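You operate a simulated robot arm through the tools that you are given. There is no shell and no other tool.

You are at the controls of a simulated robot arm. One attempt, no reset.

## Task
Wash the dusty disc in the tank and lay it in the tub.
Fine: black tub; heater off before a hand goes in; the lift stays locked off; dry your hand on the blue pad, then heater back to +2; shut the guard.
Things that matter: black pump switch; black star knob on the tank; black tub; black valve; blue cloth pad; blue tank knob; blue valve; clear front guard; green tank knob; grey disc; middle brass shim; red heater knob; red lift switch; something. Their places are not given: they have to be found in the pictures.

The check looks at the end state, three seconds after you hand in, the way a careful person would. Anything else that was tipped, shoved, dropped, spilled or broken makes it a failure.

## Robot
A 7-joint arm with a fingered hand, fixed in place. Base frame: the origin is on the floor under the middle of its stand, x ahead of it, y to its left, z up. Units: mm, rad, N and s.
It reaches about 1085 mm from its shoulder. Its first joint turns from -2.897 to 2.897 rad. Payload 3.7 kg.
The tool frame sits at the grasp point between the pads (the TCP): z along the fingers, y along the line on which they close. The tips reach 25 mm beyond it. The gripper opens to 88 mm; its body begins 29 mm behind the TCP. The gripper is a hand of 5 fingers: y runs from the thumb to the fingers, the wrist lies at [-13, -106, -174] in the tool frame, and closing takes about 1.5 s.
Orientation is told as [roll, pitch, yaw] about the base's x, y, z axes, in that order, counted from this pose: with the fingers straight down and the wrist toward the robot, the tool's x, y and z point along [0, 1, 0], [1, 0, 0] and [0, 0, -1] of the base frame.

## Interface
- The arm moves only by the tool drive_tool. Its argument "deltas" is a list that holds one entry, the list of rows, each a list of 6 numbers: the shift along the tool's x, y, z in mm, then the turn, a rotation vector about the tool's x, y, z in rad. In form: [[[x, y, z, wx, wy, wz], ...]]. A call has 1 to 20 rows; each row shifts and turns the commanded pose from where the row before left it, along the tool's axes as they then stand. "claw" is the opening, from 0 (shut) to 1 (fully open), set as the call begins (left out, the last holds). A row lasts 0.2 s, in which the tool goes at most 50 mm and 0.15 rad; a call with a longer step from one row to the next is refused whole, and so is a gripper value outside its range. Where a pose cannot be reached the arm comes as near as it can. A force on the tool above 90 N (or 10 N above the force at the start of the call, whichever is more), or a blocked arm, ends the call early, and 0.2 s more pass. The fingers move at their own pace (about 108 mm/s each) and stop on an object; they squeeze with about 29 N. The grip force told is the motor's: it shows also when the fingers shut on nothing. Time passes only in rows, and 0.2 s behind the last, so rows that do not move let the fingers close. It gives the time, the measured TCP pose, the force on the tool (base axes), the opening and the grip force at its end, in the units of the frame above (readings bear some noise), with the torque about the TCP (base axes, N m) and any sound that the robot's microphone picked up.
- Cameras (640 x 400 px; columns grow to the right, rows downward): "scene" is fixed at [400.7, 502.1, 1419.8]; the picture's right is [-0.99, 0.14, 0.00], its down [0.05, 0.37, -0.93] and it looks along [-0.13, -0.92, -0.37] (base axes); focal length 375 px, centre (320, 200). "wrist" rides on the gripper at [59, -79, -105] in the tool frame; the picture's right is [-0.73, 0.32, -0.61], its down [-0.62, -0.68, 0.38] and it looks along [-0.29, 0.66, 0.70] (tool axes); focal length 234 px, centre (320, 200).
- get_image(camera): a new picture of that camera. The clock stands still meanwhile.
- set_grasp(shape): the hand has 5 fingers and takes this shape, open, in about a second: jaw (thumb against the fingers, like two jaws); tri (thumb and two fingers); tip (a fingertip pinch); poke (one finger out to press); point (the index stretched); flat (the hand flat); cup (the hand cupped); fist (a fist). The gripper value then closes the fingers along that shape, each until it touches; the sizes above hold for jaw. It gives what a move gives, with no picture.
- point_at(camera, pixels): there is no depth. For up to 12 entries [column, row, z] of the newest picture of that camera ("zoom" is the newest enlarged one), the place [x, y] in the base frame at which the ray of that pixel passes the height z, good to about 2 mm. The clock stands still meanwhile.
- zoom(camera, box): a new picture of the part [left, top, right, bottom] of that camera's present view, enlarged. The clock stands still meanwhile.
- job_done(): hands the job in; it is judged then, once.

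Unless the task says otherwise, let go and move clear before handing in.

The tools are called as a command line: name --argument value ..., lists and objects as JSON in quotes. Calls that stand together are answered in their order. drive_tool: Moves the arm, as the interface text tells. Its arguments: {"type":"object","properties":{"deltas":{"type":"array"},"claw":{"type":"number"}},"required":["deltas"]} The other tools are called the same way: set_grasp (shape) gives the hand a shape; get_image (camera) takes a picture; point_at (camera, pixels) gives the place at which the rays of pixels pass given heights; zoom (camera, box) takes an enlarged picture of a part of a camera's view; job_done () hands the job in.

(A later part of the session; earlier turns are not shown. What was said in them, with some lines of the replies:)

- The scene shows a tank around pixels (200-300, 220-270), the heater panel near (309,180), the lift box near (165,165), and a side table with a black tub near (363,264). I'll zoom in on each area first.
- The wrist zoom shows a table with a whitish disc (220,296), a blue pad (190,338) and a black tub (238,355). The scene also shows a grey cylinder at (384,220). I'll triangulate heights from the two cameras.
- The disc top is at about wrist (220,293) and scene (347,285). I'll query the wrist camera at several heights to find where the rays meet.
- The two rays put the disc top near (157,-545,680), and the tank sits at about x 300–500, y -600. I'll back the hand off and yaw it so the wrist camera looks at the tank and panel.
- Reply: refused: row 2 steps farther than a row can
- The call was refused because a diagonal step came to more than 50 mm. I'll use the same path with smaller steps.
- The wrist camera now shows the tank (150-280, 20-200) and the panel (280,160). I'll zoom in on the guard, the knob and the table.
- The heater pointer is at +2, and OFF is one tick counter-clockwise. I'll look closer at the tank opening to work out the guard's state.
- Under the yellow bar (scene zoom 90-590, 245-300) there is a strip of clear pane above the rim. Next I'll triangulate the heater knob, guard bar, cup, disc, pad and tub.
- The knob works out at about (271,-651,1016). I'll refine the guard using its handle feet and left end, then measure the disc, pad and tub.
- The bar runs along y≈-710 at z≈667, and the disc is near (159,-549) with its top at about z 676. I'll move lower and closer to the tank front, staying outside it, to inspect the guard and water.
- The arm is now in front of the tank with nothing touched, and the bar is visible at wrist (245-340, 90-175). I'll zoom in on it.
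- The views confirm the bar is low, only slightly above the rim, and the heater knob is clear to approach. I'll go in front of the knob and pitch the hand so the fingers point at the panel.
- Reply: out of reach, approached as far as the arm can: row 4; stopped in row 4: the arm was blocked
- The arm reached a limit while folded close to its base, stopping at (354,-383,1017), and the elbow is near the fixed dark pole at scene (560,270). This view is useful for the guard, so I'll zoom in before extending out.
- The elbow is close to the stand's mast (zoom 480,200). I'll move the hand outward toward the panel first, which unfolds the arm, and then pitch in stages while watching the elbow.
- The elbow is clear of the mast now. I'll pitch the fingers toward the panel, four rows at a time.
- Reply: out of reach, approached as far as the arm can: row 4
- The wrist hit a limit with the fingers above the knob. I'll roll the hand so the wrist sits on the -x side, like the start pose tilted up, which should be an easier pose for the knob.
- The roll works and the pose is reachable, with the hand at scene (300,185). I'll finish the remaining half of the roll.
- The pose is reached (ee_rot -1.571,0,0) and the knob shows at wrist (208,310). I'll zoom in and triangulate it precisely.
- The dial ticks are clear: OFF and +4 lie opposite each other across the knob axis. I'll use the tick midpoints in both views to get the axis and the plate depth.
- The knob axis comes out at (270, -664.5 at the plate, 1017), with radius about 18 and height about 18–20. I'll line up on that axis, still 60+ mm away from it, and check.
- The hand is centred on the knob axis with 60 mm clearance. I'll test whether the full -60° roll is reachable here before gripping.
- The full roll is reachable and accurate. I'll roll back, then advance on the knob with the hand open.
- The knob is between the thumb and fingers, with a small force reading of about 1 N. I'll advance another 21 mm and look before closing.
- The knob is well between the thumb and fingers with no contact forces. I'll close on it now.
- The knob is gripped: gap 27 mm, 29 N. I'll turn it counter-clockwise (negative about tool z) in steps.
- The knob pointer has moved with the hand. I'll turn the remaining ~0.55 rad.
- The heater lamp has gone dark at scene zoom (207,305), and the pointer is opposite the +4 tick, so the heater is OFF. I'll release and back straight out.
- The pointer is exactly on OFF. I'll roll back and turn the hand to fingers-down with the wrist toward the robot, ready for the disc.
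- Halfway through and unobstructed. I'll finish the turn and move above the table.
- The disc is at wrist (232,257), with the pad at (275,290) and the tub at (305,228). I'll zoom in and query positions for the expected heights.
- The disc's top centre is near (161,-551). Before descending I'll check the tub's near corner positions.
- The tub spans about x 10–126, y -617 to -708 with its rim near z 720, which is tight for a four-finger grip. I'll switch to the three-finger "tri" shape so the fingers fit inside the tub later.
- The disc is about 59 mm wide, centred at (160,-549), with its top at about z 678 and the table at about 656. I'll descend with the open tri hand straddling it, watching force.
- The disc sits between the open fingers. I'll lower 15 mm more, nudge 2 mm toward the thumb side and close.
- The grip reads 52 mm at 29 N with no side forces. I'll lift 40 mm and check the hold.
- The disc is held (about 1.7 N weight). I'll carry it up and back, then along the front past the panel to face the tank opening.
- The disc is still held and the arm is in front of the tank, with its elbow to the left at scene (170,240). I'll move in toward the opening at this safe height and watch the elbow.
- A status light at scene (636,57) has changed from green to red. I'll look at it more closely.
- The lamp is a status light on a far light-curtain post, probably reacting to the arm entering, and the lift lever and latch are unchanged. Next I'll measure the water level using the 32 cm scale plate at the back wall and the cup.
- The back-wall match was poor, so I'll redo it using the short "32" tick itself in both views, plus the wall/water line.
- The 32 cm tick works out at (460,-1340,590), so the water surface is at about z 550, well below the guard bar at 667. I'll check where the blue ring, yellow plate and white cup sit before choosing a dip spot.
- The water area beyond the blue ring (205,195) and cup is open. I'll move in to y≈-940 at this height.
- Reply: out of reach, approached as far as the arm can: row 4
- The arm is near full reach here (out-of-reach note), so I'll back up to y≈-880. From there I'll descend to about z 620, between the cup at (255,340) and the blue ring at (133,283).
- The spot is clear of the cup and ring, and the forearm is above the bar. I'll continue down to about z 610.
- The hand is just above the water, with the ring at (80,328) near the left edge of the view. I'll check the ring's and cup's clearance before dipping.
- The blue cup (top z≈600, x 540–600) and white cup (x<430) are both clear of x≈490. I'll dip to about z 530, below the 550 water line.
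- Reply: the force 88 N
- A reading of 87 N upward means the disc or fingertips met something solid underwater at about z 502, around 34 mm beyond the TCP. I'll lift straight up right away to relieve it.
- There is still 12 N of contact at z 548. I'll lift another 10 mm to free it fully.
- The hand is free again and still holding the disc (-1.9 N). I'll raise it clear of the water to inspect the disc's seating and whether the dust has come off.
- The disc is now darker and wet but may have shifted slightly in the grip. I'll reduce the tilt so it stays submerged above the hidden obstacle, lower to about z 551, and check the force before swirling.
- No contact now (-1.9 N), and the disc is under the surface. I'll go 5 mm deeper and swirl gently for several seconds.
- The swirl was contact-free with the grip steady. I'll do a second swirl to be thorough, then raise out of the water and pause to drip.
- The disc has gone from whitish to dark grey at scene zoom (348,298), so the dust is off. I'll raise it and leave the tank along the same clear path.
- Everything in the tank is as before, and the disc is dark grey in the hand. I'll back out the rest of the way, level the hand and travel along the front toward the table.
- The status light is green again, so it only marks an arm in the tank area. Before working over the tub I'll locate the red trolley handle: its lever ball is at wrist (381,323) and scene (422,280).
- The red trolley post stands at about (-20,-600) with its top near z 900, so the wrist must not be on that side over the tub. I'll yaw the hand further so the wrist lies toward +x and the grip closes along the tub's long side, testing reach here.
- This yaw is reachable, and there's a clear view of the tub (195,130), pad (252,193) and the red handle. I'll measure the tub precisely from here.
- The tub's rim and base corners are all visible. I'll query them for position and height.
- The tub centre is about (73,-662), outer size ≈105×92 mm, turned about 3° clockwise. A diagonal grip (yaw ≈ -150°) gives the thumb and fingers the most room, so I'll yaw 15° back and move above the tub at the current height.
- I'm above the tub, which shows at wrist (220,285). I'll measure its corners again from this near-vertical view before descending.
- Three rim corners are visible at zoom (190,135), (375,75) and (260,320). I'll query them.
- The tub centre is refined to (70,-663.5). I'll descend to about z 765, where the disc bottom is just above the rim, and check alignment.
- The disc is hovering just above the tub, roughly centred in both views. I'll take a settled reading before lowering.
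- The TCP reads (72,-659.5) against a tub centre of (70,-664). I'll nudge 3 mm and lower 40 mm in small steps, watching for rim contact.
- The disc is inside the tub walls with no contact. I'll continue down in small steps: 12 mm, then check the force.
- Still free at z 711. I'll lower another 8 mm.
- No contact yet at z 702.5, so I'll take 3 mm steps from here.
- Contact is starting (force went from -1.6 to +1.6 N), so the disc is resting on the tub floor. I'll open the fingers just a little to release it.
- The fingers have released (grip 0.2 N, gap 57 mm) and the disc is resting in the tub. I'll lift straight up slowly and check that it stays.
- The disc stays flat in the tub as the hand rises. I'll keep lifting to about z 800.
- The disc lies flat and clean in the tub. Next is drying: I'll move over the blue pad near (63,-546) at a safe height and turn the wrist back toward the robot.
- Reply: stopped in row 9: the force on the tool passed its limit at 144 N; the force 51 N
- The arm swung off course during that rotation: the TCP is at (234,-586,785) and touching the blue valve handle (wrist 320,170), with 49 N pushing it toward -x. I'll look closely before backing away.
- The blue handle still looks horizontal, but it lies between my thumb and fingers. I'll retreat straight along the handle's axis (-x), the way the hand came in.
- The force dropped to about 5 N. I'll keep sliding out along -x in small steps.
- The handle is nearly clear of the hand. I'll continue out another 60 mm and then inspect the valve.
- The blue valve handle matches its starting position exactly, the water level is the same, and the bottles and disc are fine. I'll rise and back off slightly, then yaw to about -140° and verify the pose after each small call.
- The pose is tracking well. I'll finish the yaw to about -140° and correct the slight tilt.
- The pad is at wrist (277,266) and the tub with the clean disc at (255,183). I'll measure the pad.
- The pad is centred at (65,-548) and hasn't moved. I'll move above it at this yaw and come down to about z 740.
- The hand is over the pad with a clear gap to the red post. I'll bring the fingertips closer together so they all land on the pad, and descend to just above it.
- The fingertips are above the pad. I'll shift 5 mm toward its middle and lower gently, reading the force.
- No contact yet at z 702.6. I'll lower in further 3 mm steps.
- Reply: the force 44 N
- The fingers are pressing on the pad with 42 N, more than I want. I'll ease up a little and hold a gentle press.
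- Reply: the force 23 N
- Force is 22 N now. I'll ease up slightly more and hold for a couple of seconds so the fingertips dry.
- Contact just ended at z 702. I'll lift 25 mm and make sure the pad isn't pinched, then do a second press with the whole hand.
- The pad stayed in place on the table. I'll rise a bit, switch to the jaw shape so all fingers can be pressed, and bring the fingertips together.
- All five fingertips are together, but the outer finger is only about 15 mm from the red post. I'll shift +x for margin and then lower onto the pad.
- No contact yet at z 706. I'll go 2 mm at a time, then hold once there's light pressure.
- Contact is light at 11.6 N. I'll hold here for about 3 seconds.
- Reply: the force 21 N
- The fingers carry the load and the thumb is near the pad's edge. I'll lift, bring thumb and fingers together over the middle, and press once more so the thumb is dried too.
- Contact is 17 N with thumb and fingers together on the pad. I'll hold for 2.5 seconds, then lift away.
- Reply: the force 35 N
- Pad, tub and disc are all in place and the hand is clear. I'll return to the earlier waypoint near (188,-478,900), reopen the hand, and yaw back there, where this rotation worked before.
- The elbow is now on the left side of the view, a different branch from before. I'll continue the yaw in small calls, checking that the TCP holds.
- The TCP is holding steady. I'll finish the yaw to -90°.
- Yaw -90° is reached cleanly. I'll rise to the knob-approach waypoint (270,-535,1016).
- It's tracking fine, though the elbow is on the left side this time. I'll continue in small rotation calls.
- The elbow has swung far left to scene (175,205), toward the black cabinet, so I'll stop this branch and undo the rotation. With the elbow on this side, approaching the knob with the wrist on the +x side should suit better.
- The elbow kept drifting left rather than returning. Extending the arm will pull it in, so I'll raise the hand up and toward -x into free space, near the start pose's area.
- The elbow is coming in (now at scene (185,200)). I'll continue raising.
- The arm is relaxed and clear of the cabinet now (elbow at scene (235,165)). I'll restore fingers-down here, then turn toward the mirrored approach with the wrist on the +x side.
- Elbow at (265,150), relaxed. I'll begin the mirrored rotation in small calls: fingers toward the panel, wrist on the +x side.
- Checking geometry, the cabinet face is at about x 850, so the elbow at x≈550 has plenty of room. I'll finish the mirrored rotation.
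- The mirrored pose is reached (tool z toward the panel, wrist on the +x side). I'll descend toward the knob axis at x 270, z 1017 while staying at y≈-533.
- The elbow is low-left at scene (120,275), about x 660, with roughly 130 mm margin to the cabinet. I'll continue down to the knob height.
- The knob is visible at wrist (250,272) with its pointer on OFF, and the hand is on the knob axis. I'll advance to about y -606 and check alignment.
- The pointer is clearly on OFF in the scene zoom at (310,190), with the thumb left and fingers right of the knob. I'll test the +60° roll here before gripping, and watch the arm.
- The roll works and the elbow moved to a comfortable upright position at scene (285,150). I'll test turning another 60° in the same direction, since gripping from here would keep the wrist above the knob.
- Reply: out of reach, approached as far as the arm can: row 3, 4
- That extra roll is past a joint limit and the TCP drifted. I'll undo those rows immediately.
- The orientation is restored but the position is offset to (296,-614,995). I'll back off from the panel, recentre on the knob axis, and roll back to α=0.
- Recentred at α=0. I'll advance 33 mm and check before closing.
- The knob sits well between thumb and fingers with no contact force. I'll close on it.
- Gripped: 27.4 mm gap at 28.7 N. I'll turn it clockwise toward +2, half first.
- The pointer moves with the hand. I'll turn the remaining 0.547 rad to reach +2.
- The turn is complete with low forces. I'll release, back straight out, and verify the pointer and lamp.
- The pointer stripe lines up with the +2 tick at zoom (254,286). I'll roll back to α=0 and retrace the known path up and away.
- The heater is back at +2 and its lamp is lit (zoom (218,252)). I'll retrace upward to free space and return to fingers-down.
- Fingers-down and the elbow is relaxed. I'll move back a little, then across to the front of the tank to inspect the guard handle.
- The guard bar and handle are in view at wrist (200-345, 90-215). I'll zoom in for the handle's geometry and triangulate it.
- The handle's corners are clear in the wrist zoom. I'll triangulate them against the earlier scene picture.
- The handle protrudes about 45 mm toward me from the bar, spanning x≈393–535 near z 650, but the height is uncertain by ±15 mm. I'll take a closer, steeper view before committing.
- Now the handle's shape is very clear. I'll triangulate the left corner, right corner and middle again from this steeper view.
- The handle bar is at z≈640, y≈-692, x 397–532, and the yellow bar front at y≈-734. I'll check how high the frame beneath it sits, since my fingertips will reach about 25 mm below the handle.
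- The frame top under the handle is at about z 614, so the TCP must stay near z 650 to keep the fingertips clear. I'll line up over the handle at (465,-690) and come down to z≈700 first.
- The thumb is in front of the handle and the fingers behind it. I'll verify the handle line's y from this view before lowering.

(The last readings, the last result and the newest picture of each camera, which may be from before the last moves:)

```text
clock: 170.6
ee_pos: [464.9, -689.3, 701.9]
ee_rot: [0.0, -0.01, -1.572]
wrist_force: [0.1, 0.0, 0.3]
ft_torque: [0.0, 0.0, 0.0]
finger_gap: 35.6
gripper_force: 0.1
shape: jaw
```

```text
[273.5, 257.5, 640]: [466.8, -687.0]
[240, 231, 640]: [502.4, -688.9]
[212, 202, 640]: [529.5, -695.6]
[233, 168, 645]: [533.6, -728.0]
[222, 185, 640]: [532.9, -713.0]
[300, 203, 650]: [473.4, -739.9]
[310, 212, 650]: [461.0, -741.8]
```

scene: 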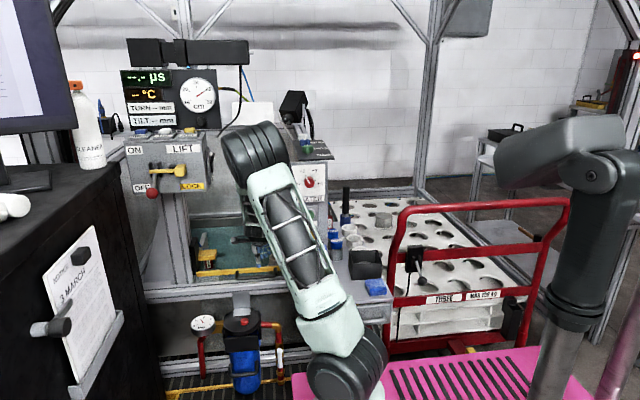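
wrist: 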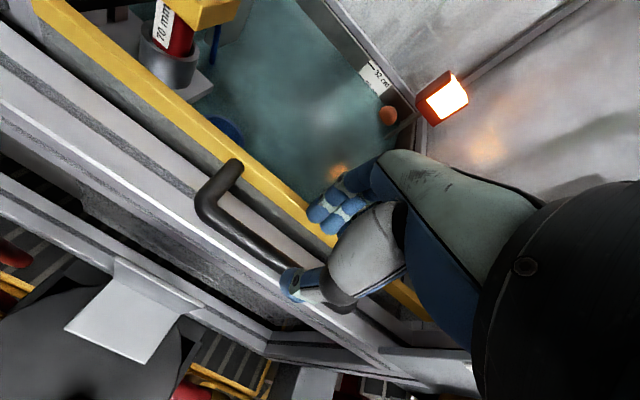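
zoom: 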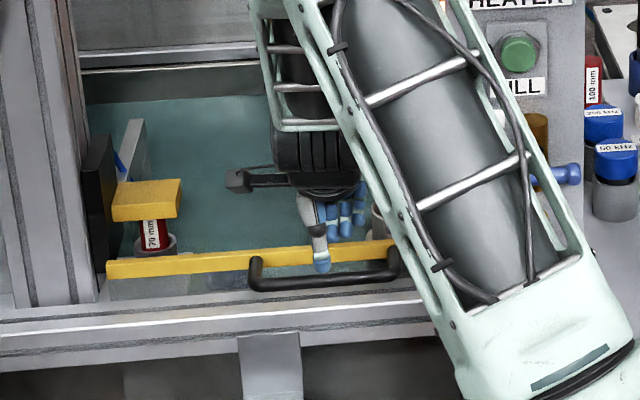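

The handle is at y≈-689, the bar edge near -738, so the fingers have room on both sides. I'll lower to z≈658, then check forces.

drive_tool --deltas '[[[0, 0, 12, 0, 0, 0], [0, 0, 12, 0, 0, 0], [0, 0, 12, 0, 0, 0], [0, 0, 8, 0, 0, 0], [0, 0, 0, 0, 0, 0]]]'

zoom --camera "wrist" --box '[180, 120, 400, 340]'

zoom --camera "scene" --box '[210, 210, 310, 310]'

```text
clock: 171.8
ee_pos: [464.7, -687.8, 658.1]
ee_rot: [0.001, -0.011, -1.572]
wrist_force: [-0.2, 15.2, 13.5]
ft_torque: [-0.59, 0.17, -0.19]
finger_gap: 32.6
gripper_force: 0.0
shape: jaw
```

```text
1.82 times, centred on (290, 230) of wrist
```

zoom: 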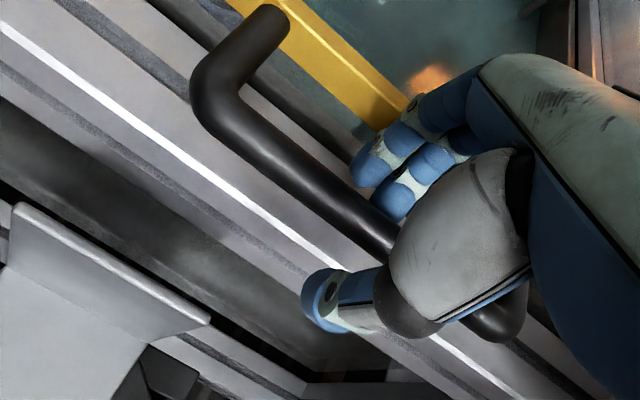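

```text
4.00 times, centred on (260, 260) of scene
```

zoom: 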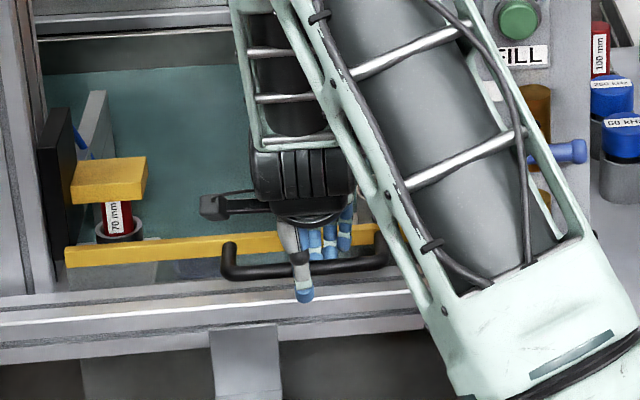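

There's light contact (15 N): the fingers' backs are touching the yellow bar. I'll shift 7 mm toward me to centre the fingers in the slot.

drive_tool --deltas '[[[0, -3.5, -2, 0, 0, 0], [0, -3.5, 0, 0, 0, 0], [0, 0, 0, 0, 0, 0]]]'

zoom --camera "wrist" --box '[180, 120, 400, 340]'

```text
clock: 172.6
ee_pos: [463.3, -681.6, 659.1]
ee_rot: [0.0, -0.01, -1.574]
wrist_force: [0.5, 0.4, 0.8]
ft_torque: [-0.02, -0.02, 0.0]
finger_gap: 35.4
gripper_force: 0.0
shape: jaw
```

```text
1.82 times, centred on (290, 230) of wrist
```

zoom: 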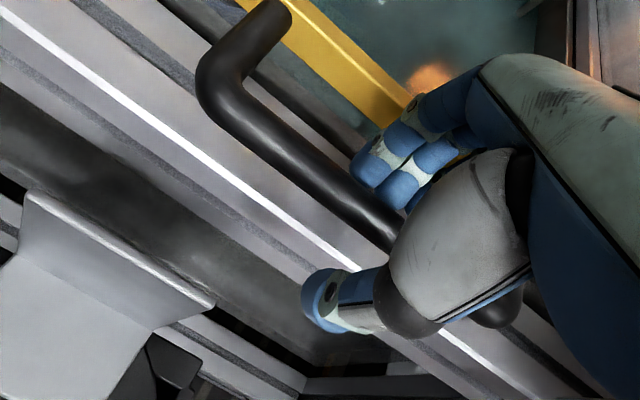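

Contact cleared. I'll lower 8 mm more so the pads wrap the handle, and check.

drive_tool --deltas '[[[0, 0, 4, 0, 0, 0], [0, 0, 4, 0, 0, 0], [0, 0, 0, 0, 0, 0]]]'

```text
clock: 173.4
ee_pos: [463.9, -682.4, 651.6]
ee_rot: [0.0, -0.013, -1.572]
wrist_force: [0.1, 7.9, 7.4]
ft_torque: [-0.33, 0.09, -0.01]
finger_gap: 34.0
gripper_force: 0.0
shape: jaw
```

Slight contact with the bar again. Closing will draw the fingers off it, so I'll close on the handle now.

drive_tool --deltas '[[[0, -2, 0, 0, 0, 0], [0, 0, 0, 0, 0, 0], [0, 0, 0, 0, 0, 0], [0, 0, 0, 0, 0, 0], [0, 0, 0, 0, 0, 0], [0, 0, 0, 0, 0, 0]]]' --claw 0.0

zoom --camera "wrist" --box '[180, 120, 400, 340]'

zoom --camera "scene" --box '[210, 210, 310, 310]'

```text
clock: 174.8
ee_pos: [465.1, -679.2, 651.5]
ee_rot: [0.0, -0.011, -1.572]
wrist_force: [-0.7, 10.2, -4.8]
ft_torque: [0.0, 0.02, 0.01]
finger_gap: 1.7
gripper_force: 28.8
shape: jaw
```

```text
1.82 times, centred on (290, 230) of wrist
```

zoom: 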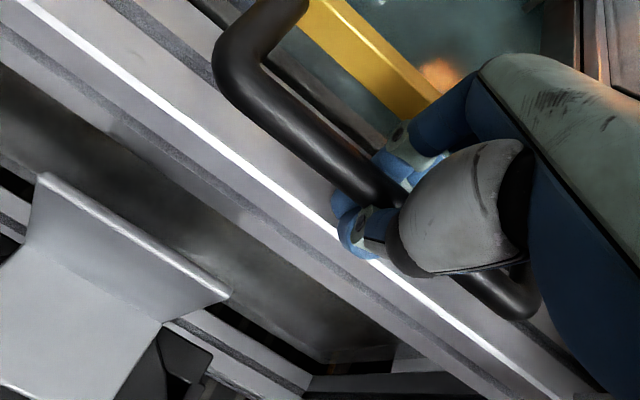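

```text
4.00 times, centred on (260, 260) of scene
```

zoom: 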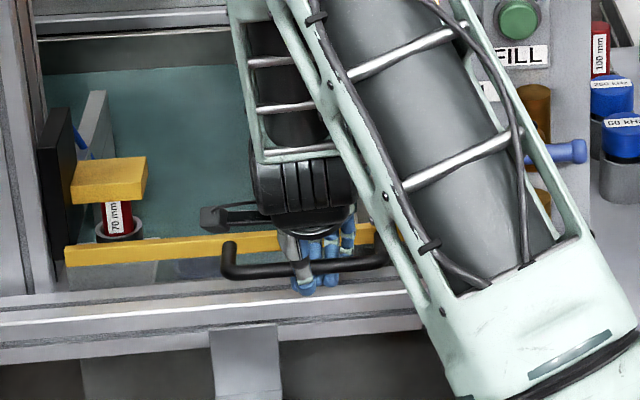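

The fingertips have closed beneath the handle (gap 1.7 mm), caging it. I'll lift gently 12 mm and see how the guard responds.

drive_tool --deltas '[[[0, 0, -4, 0, 0, 0], [0, 0, -4, 0, 0, 0], [0, 0, -4, 0, 0, 0], [0, 0, 0, 0, 0, 0]]]'

zoom --camera "scene" --box '[190, 210, 310, 310]'

```text
clock: 175.8
ee_pos: [463.8, -680.5, 662.1]
ee_rot: [0.0, -0.01, -1.573]
wrist_force: [1.8, 15.3, -1.5]
ft_torque: [0.01, 0.05, -0.03]
finger_gap: 1.7
gripper_force: 28.9
shape: jaw
```

```text
4.00 times, centred on (250, 260) of scene
```

zoom: 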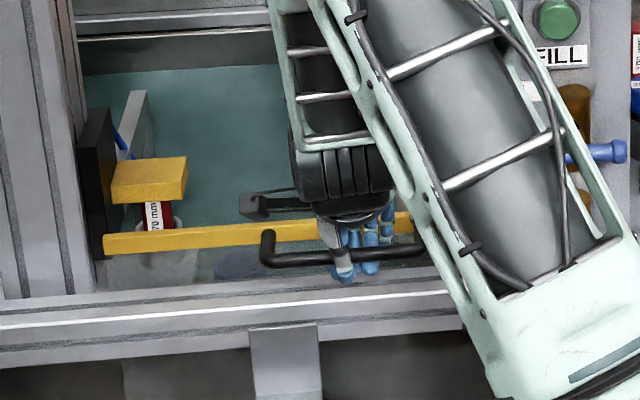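

The guard rises with the hand: more clear pane shows below the yellow bar, and the force is low. I'll ease 3 mm toward me to stop rubbing the bar and keep lifting in small steps.

drive_tool --deltas '[[[0, -3, -8, 0, 0, 0], [0, 0, -10, 0, 0, 0], [0, 0, -10, 0, 0, 0], [0, 0, -10, 0, 0, 0], [0, 0, -10, 0, 0, 0], [0, 0, 0, 0, 0, 0]]]'

zoom --camera "scene" --box '[190, 180, 330, 310]'

```text
clock: 177.2
ee_pos: [463.4, -677.2, 711.2]
ee_rot: [0.001, -0.012, -1.575]
wrist_force: [-3.4, -9.9, -1.8]
ft_torque: [-0.07, 0.01, 0.0]
finger_gap: 1.7
gripper_force: 28.2
shape: jaw
```

```text
3.08 times, centred on (260, 245) of scene
```

zoom: 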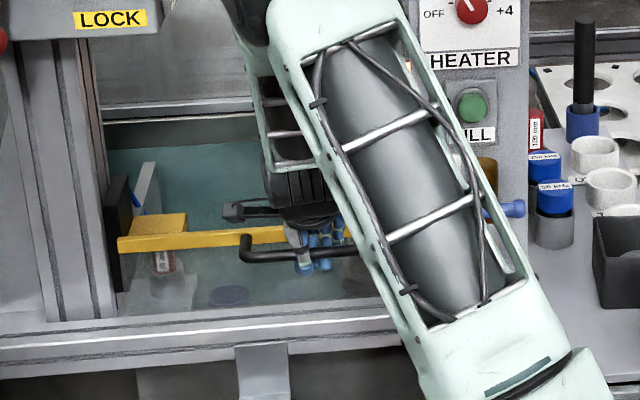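

The guard follows smoothly with about 2 N vertical force. I'll continue up another 100 mm.

drive_tool --deltas '[[[0, 1.5, -12, 0, 0, 0], [0, 0, -13, 0, 0, 0], [0, 0, -13, 0, 0, 0], [0, 0, -13, 0, 0, 0], [0, 0, -13, 0, 0, 0], [0, 0, -13, 0, 0, 0], [0, 0, -13, 0, 0, 0], [0, 0, -10, 0, 0, 0], [0, 0, 0, 0, 0, 0]]]'

get_image --camera "scene"

get_image --camera "wrist"

```text
clock: 179.2
ee_pos: [464.7, -677.5, 811.3]
ee_rot: [0.001, -0.011, -1.572]
wrist_force: [-0.4, -0.1, -2.0]
ft_torque: [0.0, -0.02, -0.02]
finger_gap: 1.9
gripper_force: 29.5
shape: jaw
```

```text
taken
```

scene: 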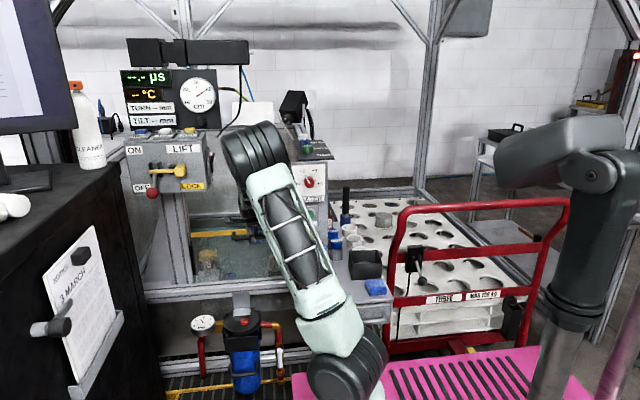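

```text
taken
```

wrist: 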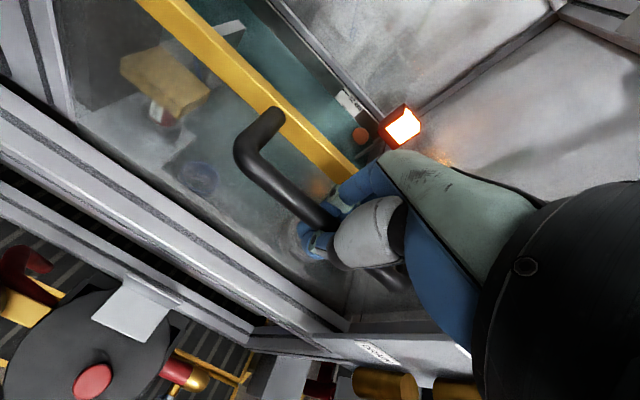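

The clear pane is now visible under the raised bar, confirming that up means shut. I'll continue raising 100 mm.

drive_tool --deltas '[[[0, 0, -13, 0, 0, 0], [0, 0, -13, 0, 0, 0], [0, 0, -13, 0, 0, 0], [0, 0, -13, 0, 0, 0], [0, 0, -13, 0, 0, 0], [0, 0, -13, 0, 0, 0], [0, 0, -13, 0, 0, 0], [0, 0, -9, 0, 0, 0], [0, 0, 0, 0, 0, 0]]]'

zoom --camera "scene" --box '[170, 150, 340, 310]'

get_image --camera "wrist"

```text
clock: 181.2
ee_pos: [464.4, -677.6, 912.0]
ee_rot: [-0.002, -0.011, -1.572]
wrist_force: [-6.2, -7.7, -1.5]
ft_torque: [-0.03, -0.04, -0.01]
finger_gap: 1.7
gripper_force: 29.3
shape: jaw
```

```text
2.50 times, centred on (255, 230) of scene
```

zoom: 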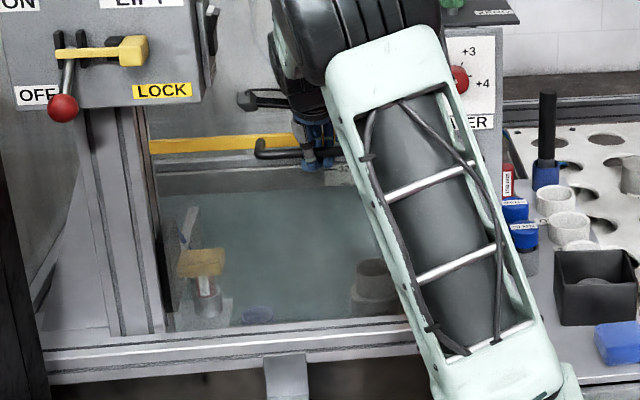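

```text
taken
```

wrist: 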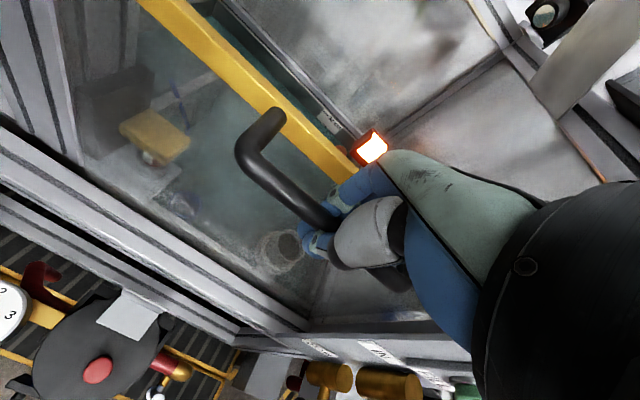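

Still free. I'll continue in smaller steps, looking for the top stop.

drive_tool --deltas '[[[0, 0, -10, 0, 0, 0], [0, 0, -10, 0, 0, 0], [0, 0, -10, 0, 0, 0], [0, 0, -10, 0, 0, 0], [0, 0, 0, 0, 0, 0]]]'

zoom --camera "scene" --box '[170, 130, 340, 310]'

```text
clock: 182.4
ee_pos: [464.0, -676.6, 952.6]
ee_rot: [0.001, -0.012, -1.574]
wrist_force: [-2.0, -14.6, 0.0]
ft_torque: [-0.02, 0.02, -0.01]
finger_gap: 1.5
gripper_force: 28.8
shape: jaw
```

```text
2.22 times, centred on (255, 220) of scene
```

zoom: 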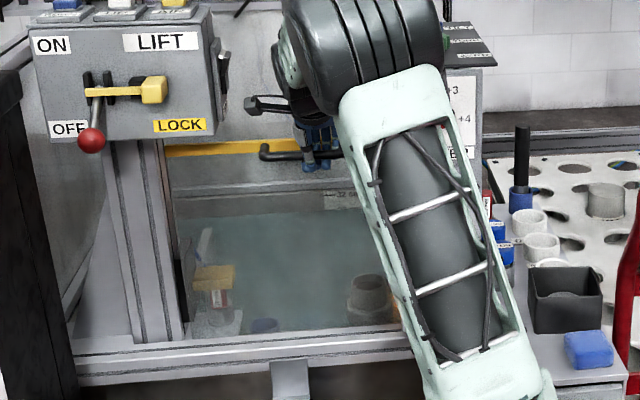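

The bar is approaching the underside of the lift box in the view. I'll relax the y pull by 3 mm and continue in 8 mm steps, checking force each time.

drive_tool --deltas '[[[0, 3, -8, 0, 0, 0], [0, 0, -8, 0, 0, 0], [0, 0, 0, 0, 0, 0]]]'

zoom --camera "scene" --box '[180, 140, 280, 240]'

get_image --camera "wrist"

```text
clock: 183.2
ee_pos: [464.8, -677.9, 967.8]
ee_rot: [0.0, -0.011, -1.573]
wrist_force: [-4.6, 7.5, -2.5]
ft_torque: [-0.01, -0.05, -0.07]
finger_gap: 1.8
gripper_force: 29.1
shape: jaw
```

```text
4.00 times, centred on (230, 190) of scene
```

zoom: 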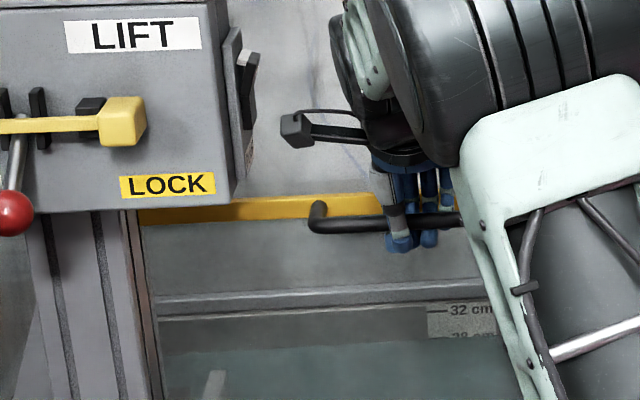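

```text
taken
```

wrist: 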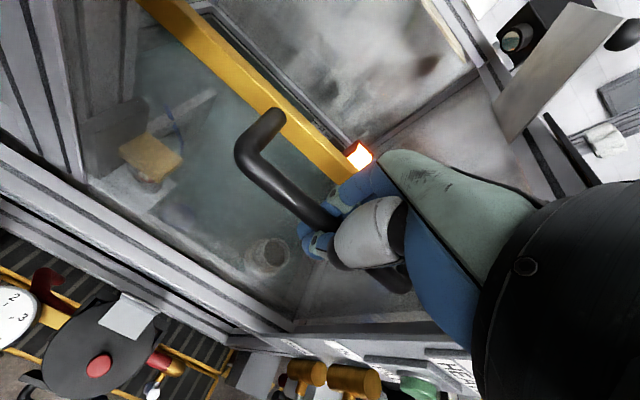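

The bar passes behind the lift box, so it isn't blocked. I'll continue up 32 mm.

drive_tool --deltas '[[[0, -1, -8, 0, 0, 0], [0, 0, -8, 0, 0, 0], [0, 0, -8, 0, 0, 0], [0, 0, -8, 0, 0, 0], [0, 0, 0, 0, 0, 0]]]'

zoom --camera "scene" --box '[170, 120, 300, 300]'

```text
clock: 184.4
ee_pos: [465.8, -677.0, 990.0]
ee_rot: [-0.006, 0.005, -1.575]
wrist_force: [-1.2, -3.9, -87.3]
ft_torque: [0.69, -0.3, 0.04]
finger_gap: 0.0
gripper_force: 28.9
shape: jaw
```

```text
2.22 times, centred on (235, 210) of scene
```

zoom: 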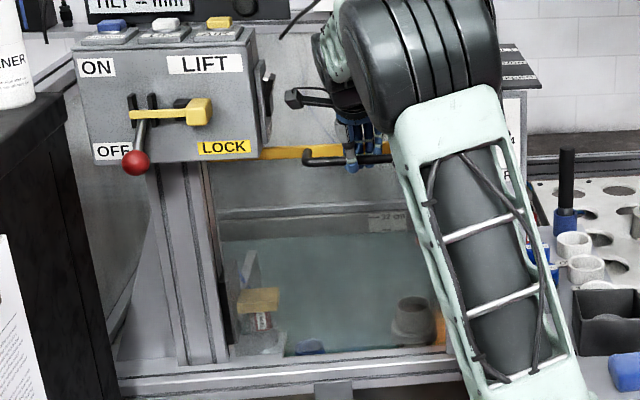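

A firm stop at z≈990 (-87 N): the guard is fully raised. I'll ease down about 10 mm of command to take the load off while staying at the top.

drive_tool --deltas '[[[0, 0, 5, 0, 0, 0], [0, 0, 4, 0, 0, 0], [0, 0, 0, 0, 0, 0]]]'

zoom --camera "scene" --box '[180, 140, 280, 240]'

```text
clock: 185.2
ee_pos: [464.6, -678.1, 988.2]
ee_rot: [-0.002, -0.008, -1.574]
wrist_force: [-0.4, 5.3, -44.4]
ft_torque: [0.36, -0.07, 0.06]
finger_gap: 0.0
gripper_force: 28.7
shape: jaw
```

```text
4.00 times, centred on (230, 190) of scene
```

zoom: 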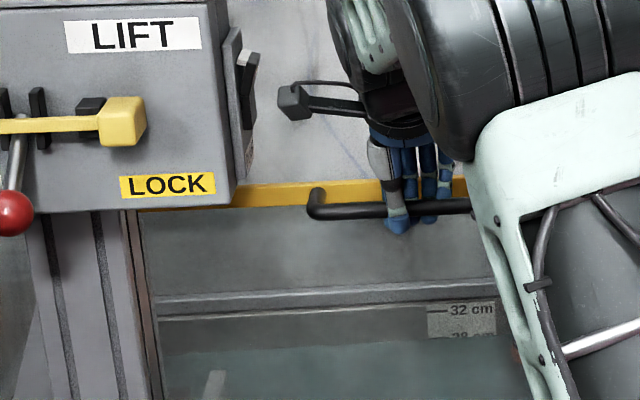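

Still 44 N at the stop. I'll ease down 4 mm more.

drive_tool --deltas '[[[0, 0, 3.5, 0, 0, 0], [0, 0, 0, 0, 0, 0]]]'

```text
clock: 185.8
ee_pos: [464.6, -679.4, 988.6]
ee_rot: [0.002, -0.011, -1.572]
wrist_force: [0.2, 6.2, -28.5]
ft_torque: [0.24, -0.03, 0.06]
finger_gap: 0.2
gripper_force: 29.1
shape: jaw
```

drive_tool --deltas '[[[0, 0, 3, 0, 0, 0], [0, 0, 0, 0, 0, 0]]]'

zoom --camera "wrist" --box '[180, 80, 400, 300]'

```text
clock: 186.4
ee_pos: [464.0, -677.9, 985.6]
ee_rot: [-0.001, -0.014, -1.573]
wrist_force: [1.8, 2.2, -5.7]
ft_torque: [0.05, -0.01, 0.14]
finger_gap: 0.7
gripper_force: 29.0
shape: jaw
```

```text
1.82 times, centred on (290, 190) of wrist
```

zoom: 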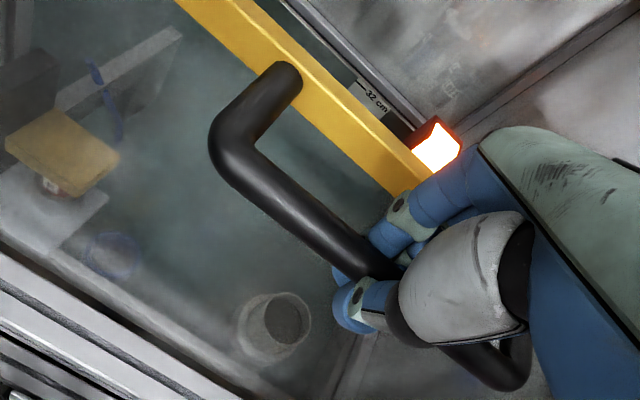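

Load is nearly off (-6 N). I'll open the fingers to about 31 mm to let go of the handle and see whether the guard holds itself up.

drive_tool --deltas '[[[0, 0, 0, 0, 0, 0], [0, 0, 0, 0, 0, 0], [0, 0, 0, 0, 0, 0], [0, 0, 0, 0, 0, 0]]]' --claw 0.36

zoom --camera "wrist" --box '[180, 80, 400, 300]'

zoom --camera "scene" --box '[180, 140, 280, 240]'

```text
clock: 187.4
ee_pos: [464.2, -678.0, 984.0]
ee_rot: [0.0, -0.01, -1.571]
wrist_force: [0.2, 0.1, -0.6]
ft_torque: [0.0, 0.03, -0.02]
finger_gap: 31.3
gripper_force: 0.1
shape: jaw
```

```text
1.82 times, centred on (290, 190) of wrist
```

zoom: 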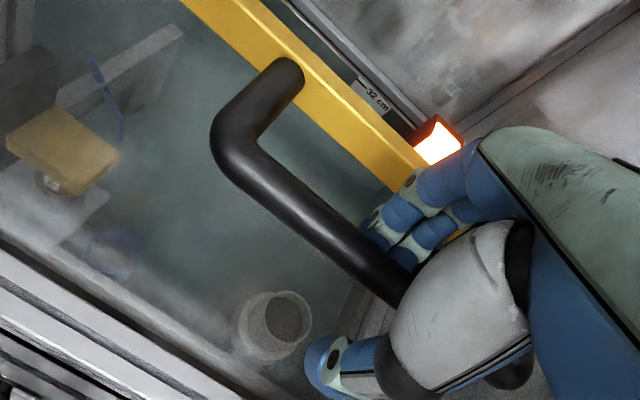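

```text
4.00 times, centred on (230, 190) of scene
```

zoom: 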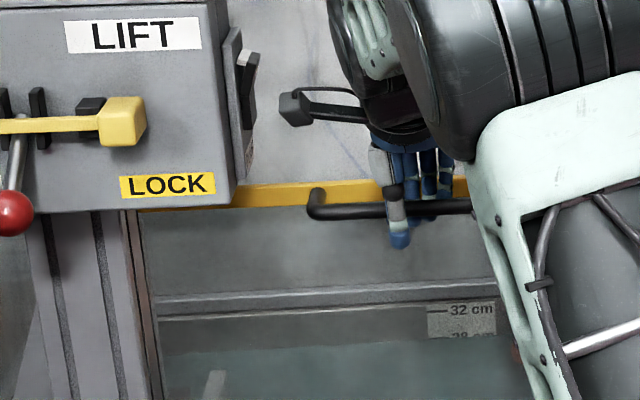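

The guard stays at the top with the hand open. I'll wait a couple of seconds to confirm it doesn't creep, then look again.

drive_tool --deltas '[[[0, 0, 0, 0, 0, 0], [0, 0, 0, 0, 0, 0], [0, 0, 0, 0, 0, 0], [0, 0, 0, 0, 0, 0], [0, 0, 0, 0, 0, 0], [0, 0, 0, 0, 0, 0], [0, 0, 0, 0, 0, 0], [0, 0, 0, 0, 0, 0], [0, 0, 0, 0, 0, 0], [0, 0, 0, 0, 0, 0], [0, 0, 0, 0, 0, 0], [0, 0, 0, 0, 0, 0]]]'

zoom --camera "scene" --box '[180, 140, 280, 240]'

zoom --camera "wrist" --box '[180, 80, 400, 300]'

```text
clock: 190.0
ee_pos: [463.9, -678.6, 985.1]
ee_rot: [-0.001, -0.01, -1.573]
wrist_force: [0.2, 0.1, 0.5]
ft_torque: [0.03, -0.01, -0.01]
finger_gap: 31.2
gripper_force: 0.1
shape: jaw
```

```text
4.00 times, centred on (230, 190) of scene
```

zoom: 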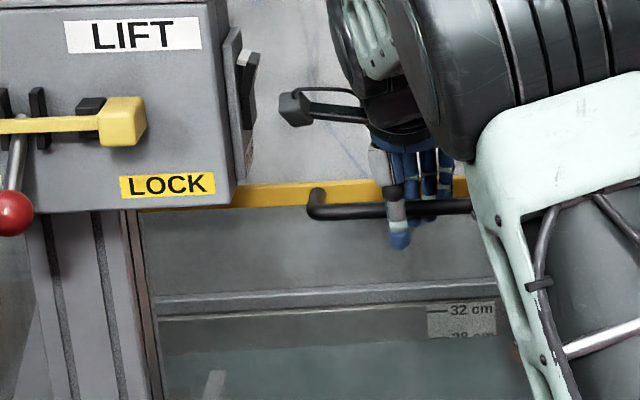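

```text
1.82 times, centred on (290, 190) of wrist
```

zoom: 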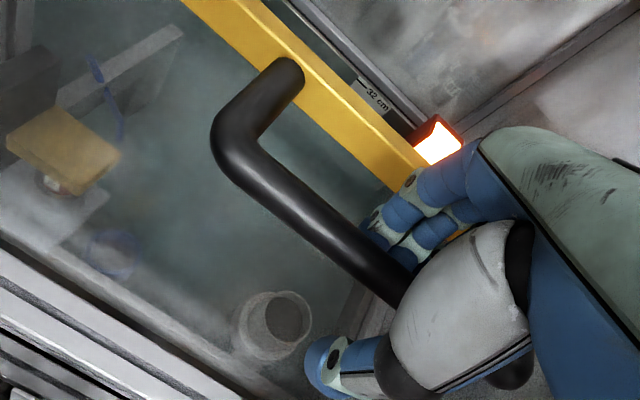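

The guard is holding firmly. I'll withdraw straight up off the handle, then back away toward me.

drive_tool --deltas '[[[0, 0, -8, 0, 0, 0], [0, 0, -10, 0, 0, 0], [0, 0, -15, 0, 0, 0], [0, 0, -20, 0, 0, 0], [0, 0, 0, 0, 0, 0]]]'

zoom --camera "scene" --box '[180, 120, 300, 240]'

get_image --camera "wrist"

```text
clock: 191.2
ee_pos: [463.1, -674.7, 1036.9]
ee_rot: [0.0, -0.01, -1.573]
wrist_force: [0.3, 0.9, -1.3]
ft_torque: [0.0, 0.01, 0.04]
finger_gap: 31.1
gripper_force: 0.1
shape: jaw
```

```text
3.33 times, centred on (240, 180) of scene
```

zoom: 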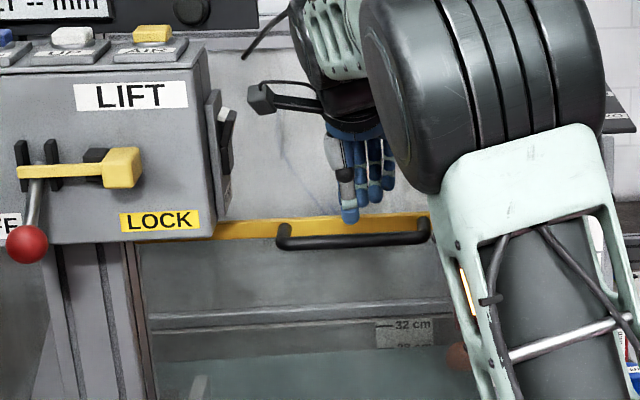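

```text
taken
```

wrist: 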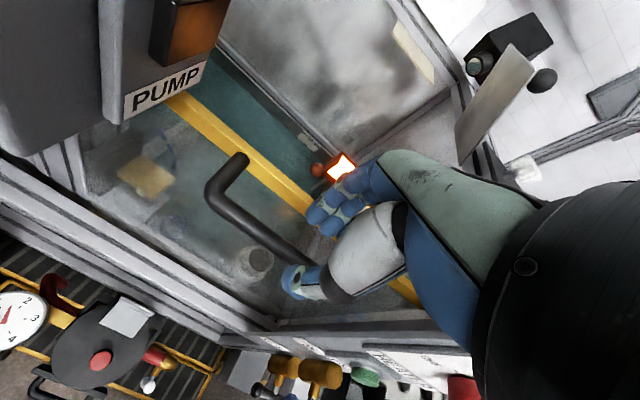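

The hand is clear of the handle, with the PUMP switch nearby at wrist (190,40). I'll back straight out toward +y, away from it.

drive_tool --deltas '[[[-3, -20, -3, 0, 0, 0], [-3, -30, 0, 0, 0, 0], [0, -40, 0, 0, 0, 0], [0, -40, 0, 0, 0, 0], [0, -40, 0, 0, 0, 0], [0, 0, 0, 0, 0, 0]]]'

get_image --camera "scene"

get_image --camera "wrist"

```text
clock: 192.6
ee_pos: [460.4, -505.3, 1036.5]
ee_rot: [0.001, -0.012, -1.571]
wrist_force: [0.5, 1.0, -0.5]
ft_torque: [0.02, 0.0, -0.01]
finger_gap: 31.5
gripper_force: 0.0
shape: jaw
```

```text
taken
```

scene: 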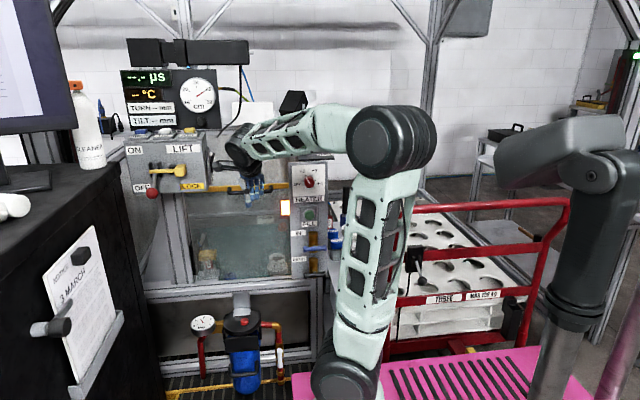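

```text
taken
```

wrist: 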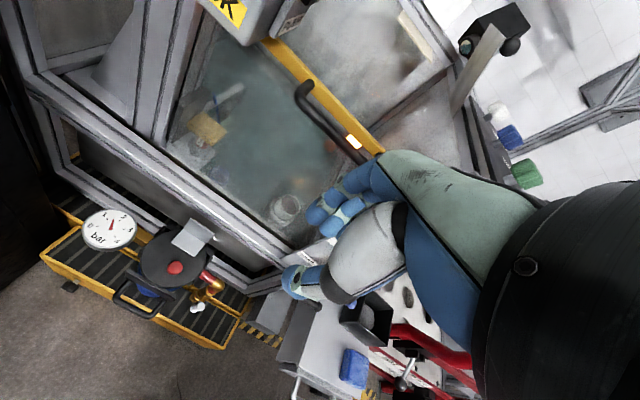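

The guard is fully raised and staying up, and the arm is clear. I'll inspect the whole scene: guard, lift box, heater, table.

zoom --camera "scene" --box '[120, 120, 340, 300]'

zoom --camera "wrist" --box '[140, 20, 420, 260]'

zoom --camera "wrist" --box '[260, 240, 480, 400]'

zoom --camera "scene" --box '[120, 120, 220, 200]'

```text
2.22 times, centred on (230, 210) of scene
```

zoom: 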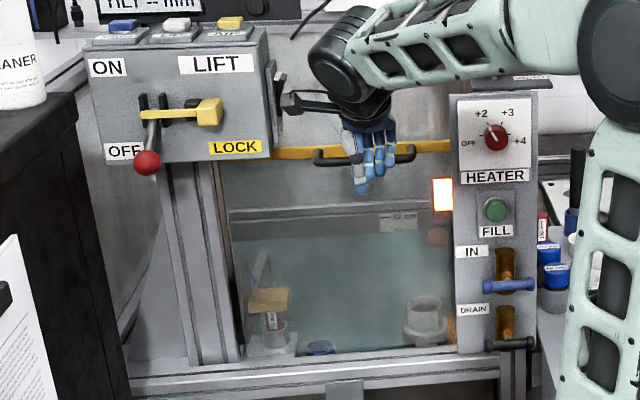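

```text
1.67 times, centred on (280, 140) of wrist
```

zoom: 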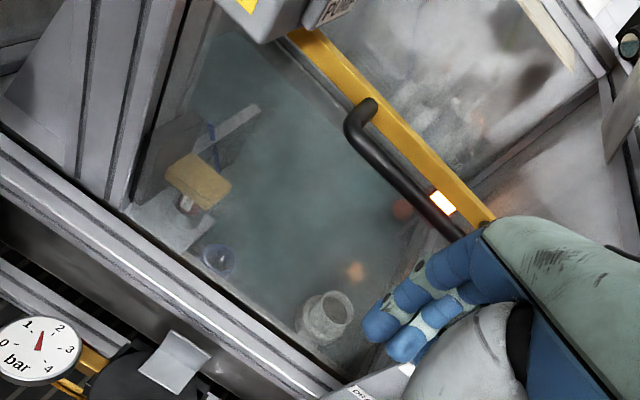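

```text
2.50 times, centred on (370, 320) of wrist
```

zoom: 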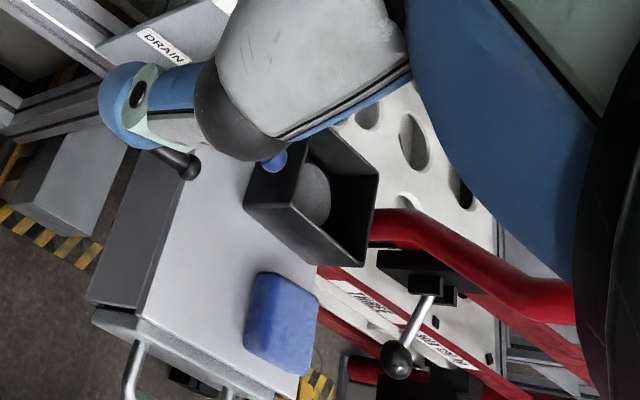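

```text
5.00 times, centred on (170, 160) of scene
```

zoom: 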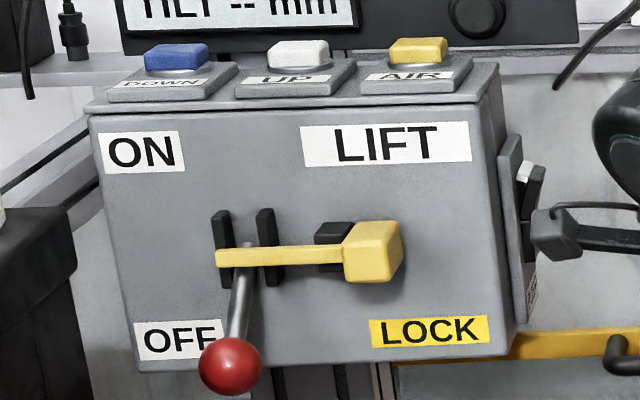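

Everything checks out:
- The guard is shut at its stop.
- The lift is still OFF and latched.
- The heater is at +2 with its lamp on.
- Valves, cup, pad and bottles are unchanged, and the clean disc is in the tub.

I'll move the arm a bit further clear and take a last look.

drive_tool --deltas '[[[-25, -5, -20, 0, 0, 0], [-25, -5, -20, 0, 0, 0], [-25, -5, -20, 0, 0, 0], [-25, 0, -20, 0, 0, 0], [0, 0, 0, 0, 0, 0]]]'

get_image --camera "scene"

zoom --camera "scene" --box '[190, 140, 350, 300]'

get_image --camera "wrist"

```text
clock: 193.8
ee_pos: [358.7, -490.7, 1118.9]
ee_rot: [-0.001, -0.01, -1.572]
wrist_force: [-0.1, -0.1, 0.0]
ft_torque: [0.0, 0.0, -0.01]
finger_gap: 31.1
gripper_force: 0.2
shape: jaw
```

```text
taken
```

scene: 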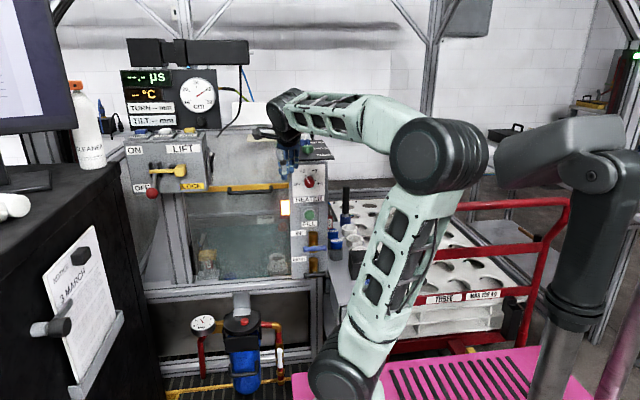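

```text
2.50 times, centred on (270, 220) of scene
```

zoom: 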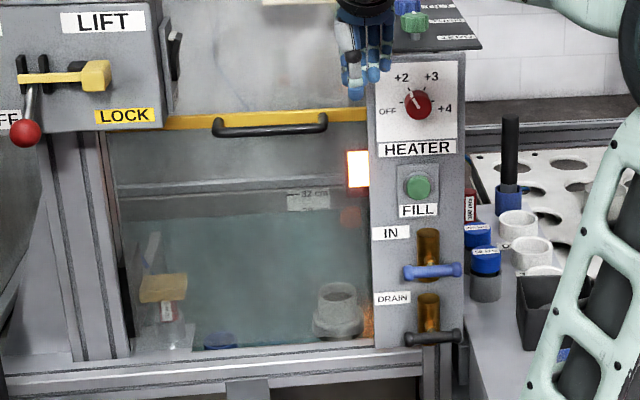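

```text
taken
```

wrist: 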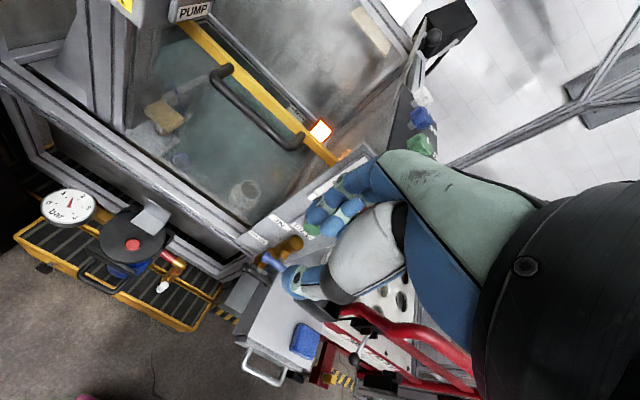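

The final pictures show the guard shut and holding at scene (240,188), and the heater at +2 with its lamp lit. The lift is OFF and locked, the valves and table items are undisturbed, the disc is in the black tub, and the arm is clear. I'm handing in the job.

job_done

```text
The job is handed in.
```

The disc is washed and lying flat in the black tub, and I've handed the job in. I don't have the check's result.

- **Heater:** I turned it off before the hand went into the tank, and set it back to +2 after drying the hand. Its lamp is lit again.
- **Disc:** it went from whitish to plain dark grey after two swirls under water.
- **Hand:** I dried it on the blue pad with three presses. The pad stayed in place.
- **Guard:** it's raised to its top stop and held there by itself for several seconds after I let go.
- **Lift:** still off and latched; I never touched it.

Three contacts happened along the way that the check might care about:

- **Underwater bump:** on the first dip, the disc or fingertips pressed on something hidden about 5 cm below the surface with roughly 87 N. I backed off and washed higher up. I couldn't see what it was or whether it was marked.
- **Blue valve:** while I was turning the wrist over the table, the arm swung off course and the still-wet hand hit the blue valve handle, peaking at 144 N. The handle is in exactly its starting position, and the water level hasn't changed.
- **Guard stop:** I pushed the guard against its top stop with about 87 N before easing off.

Everything else I could see looked as it did at the start.
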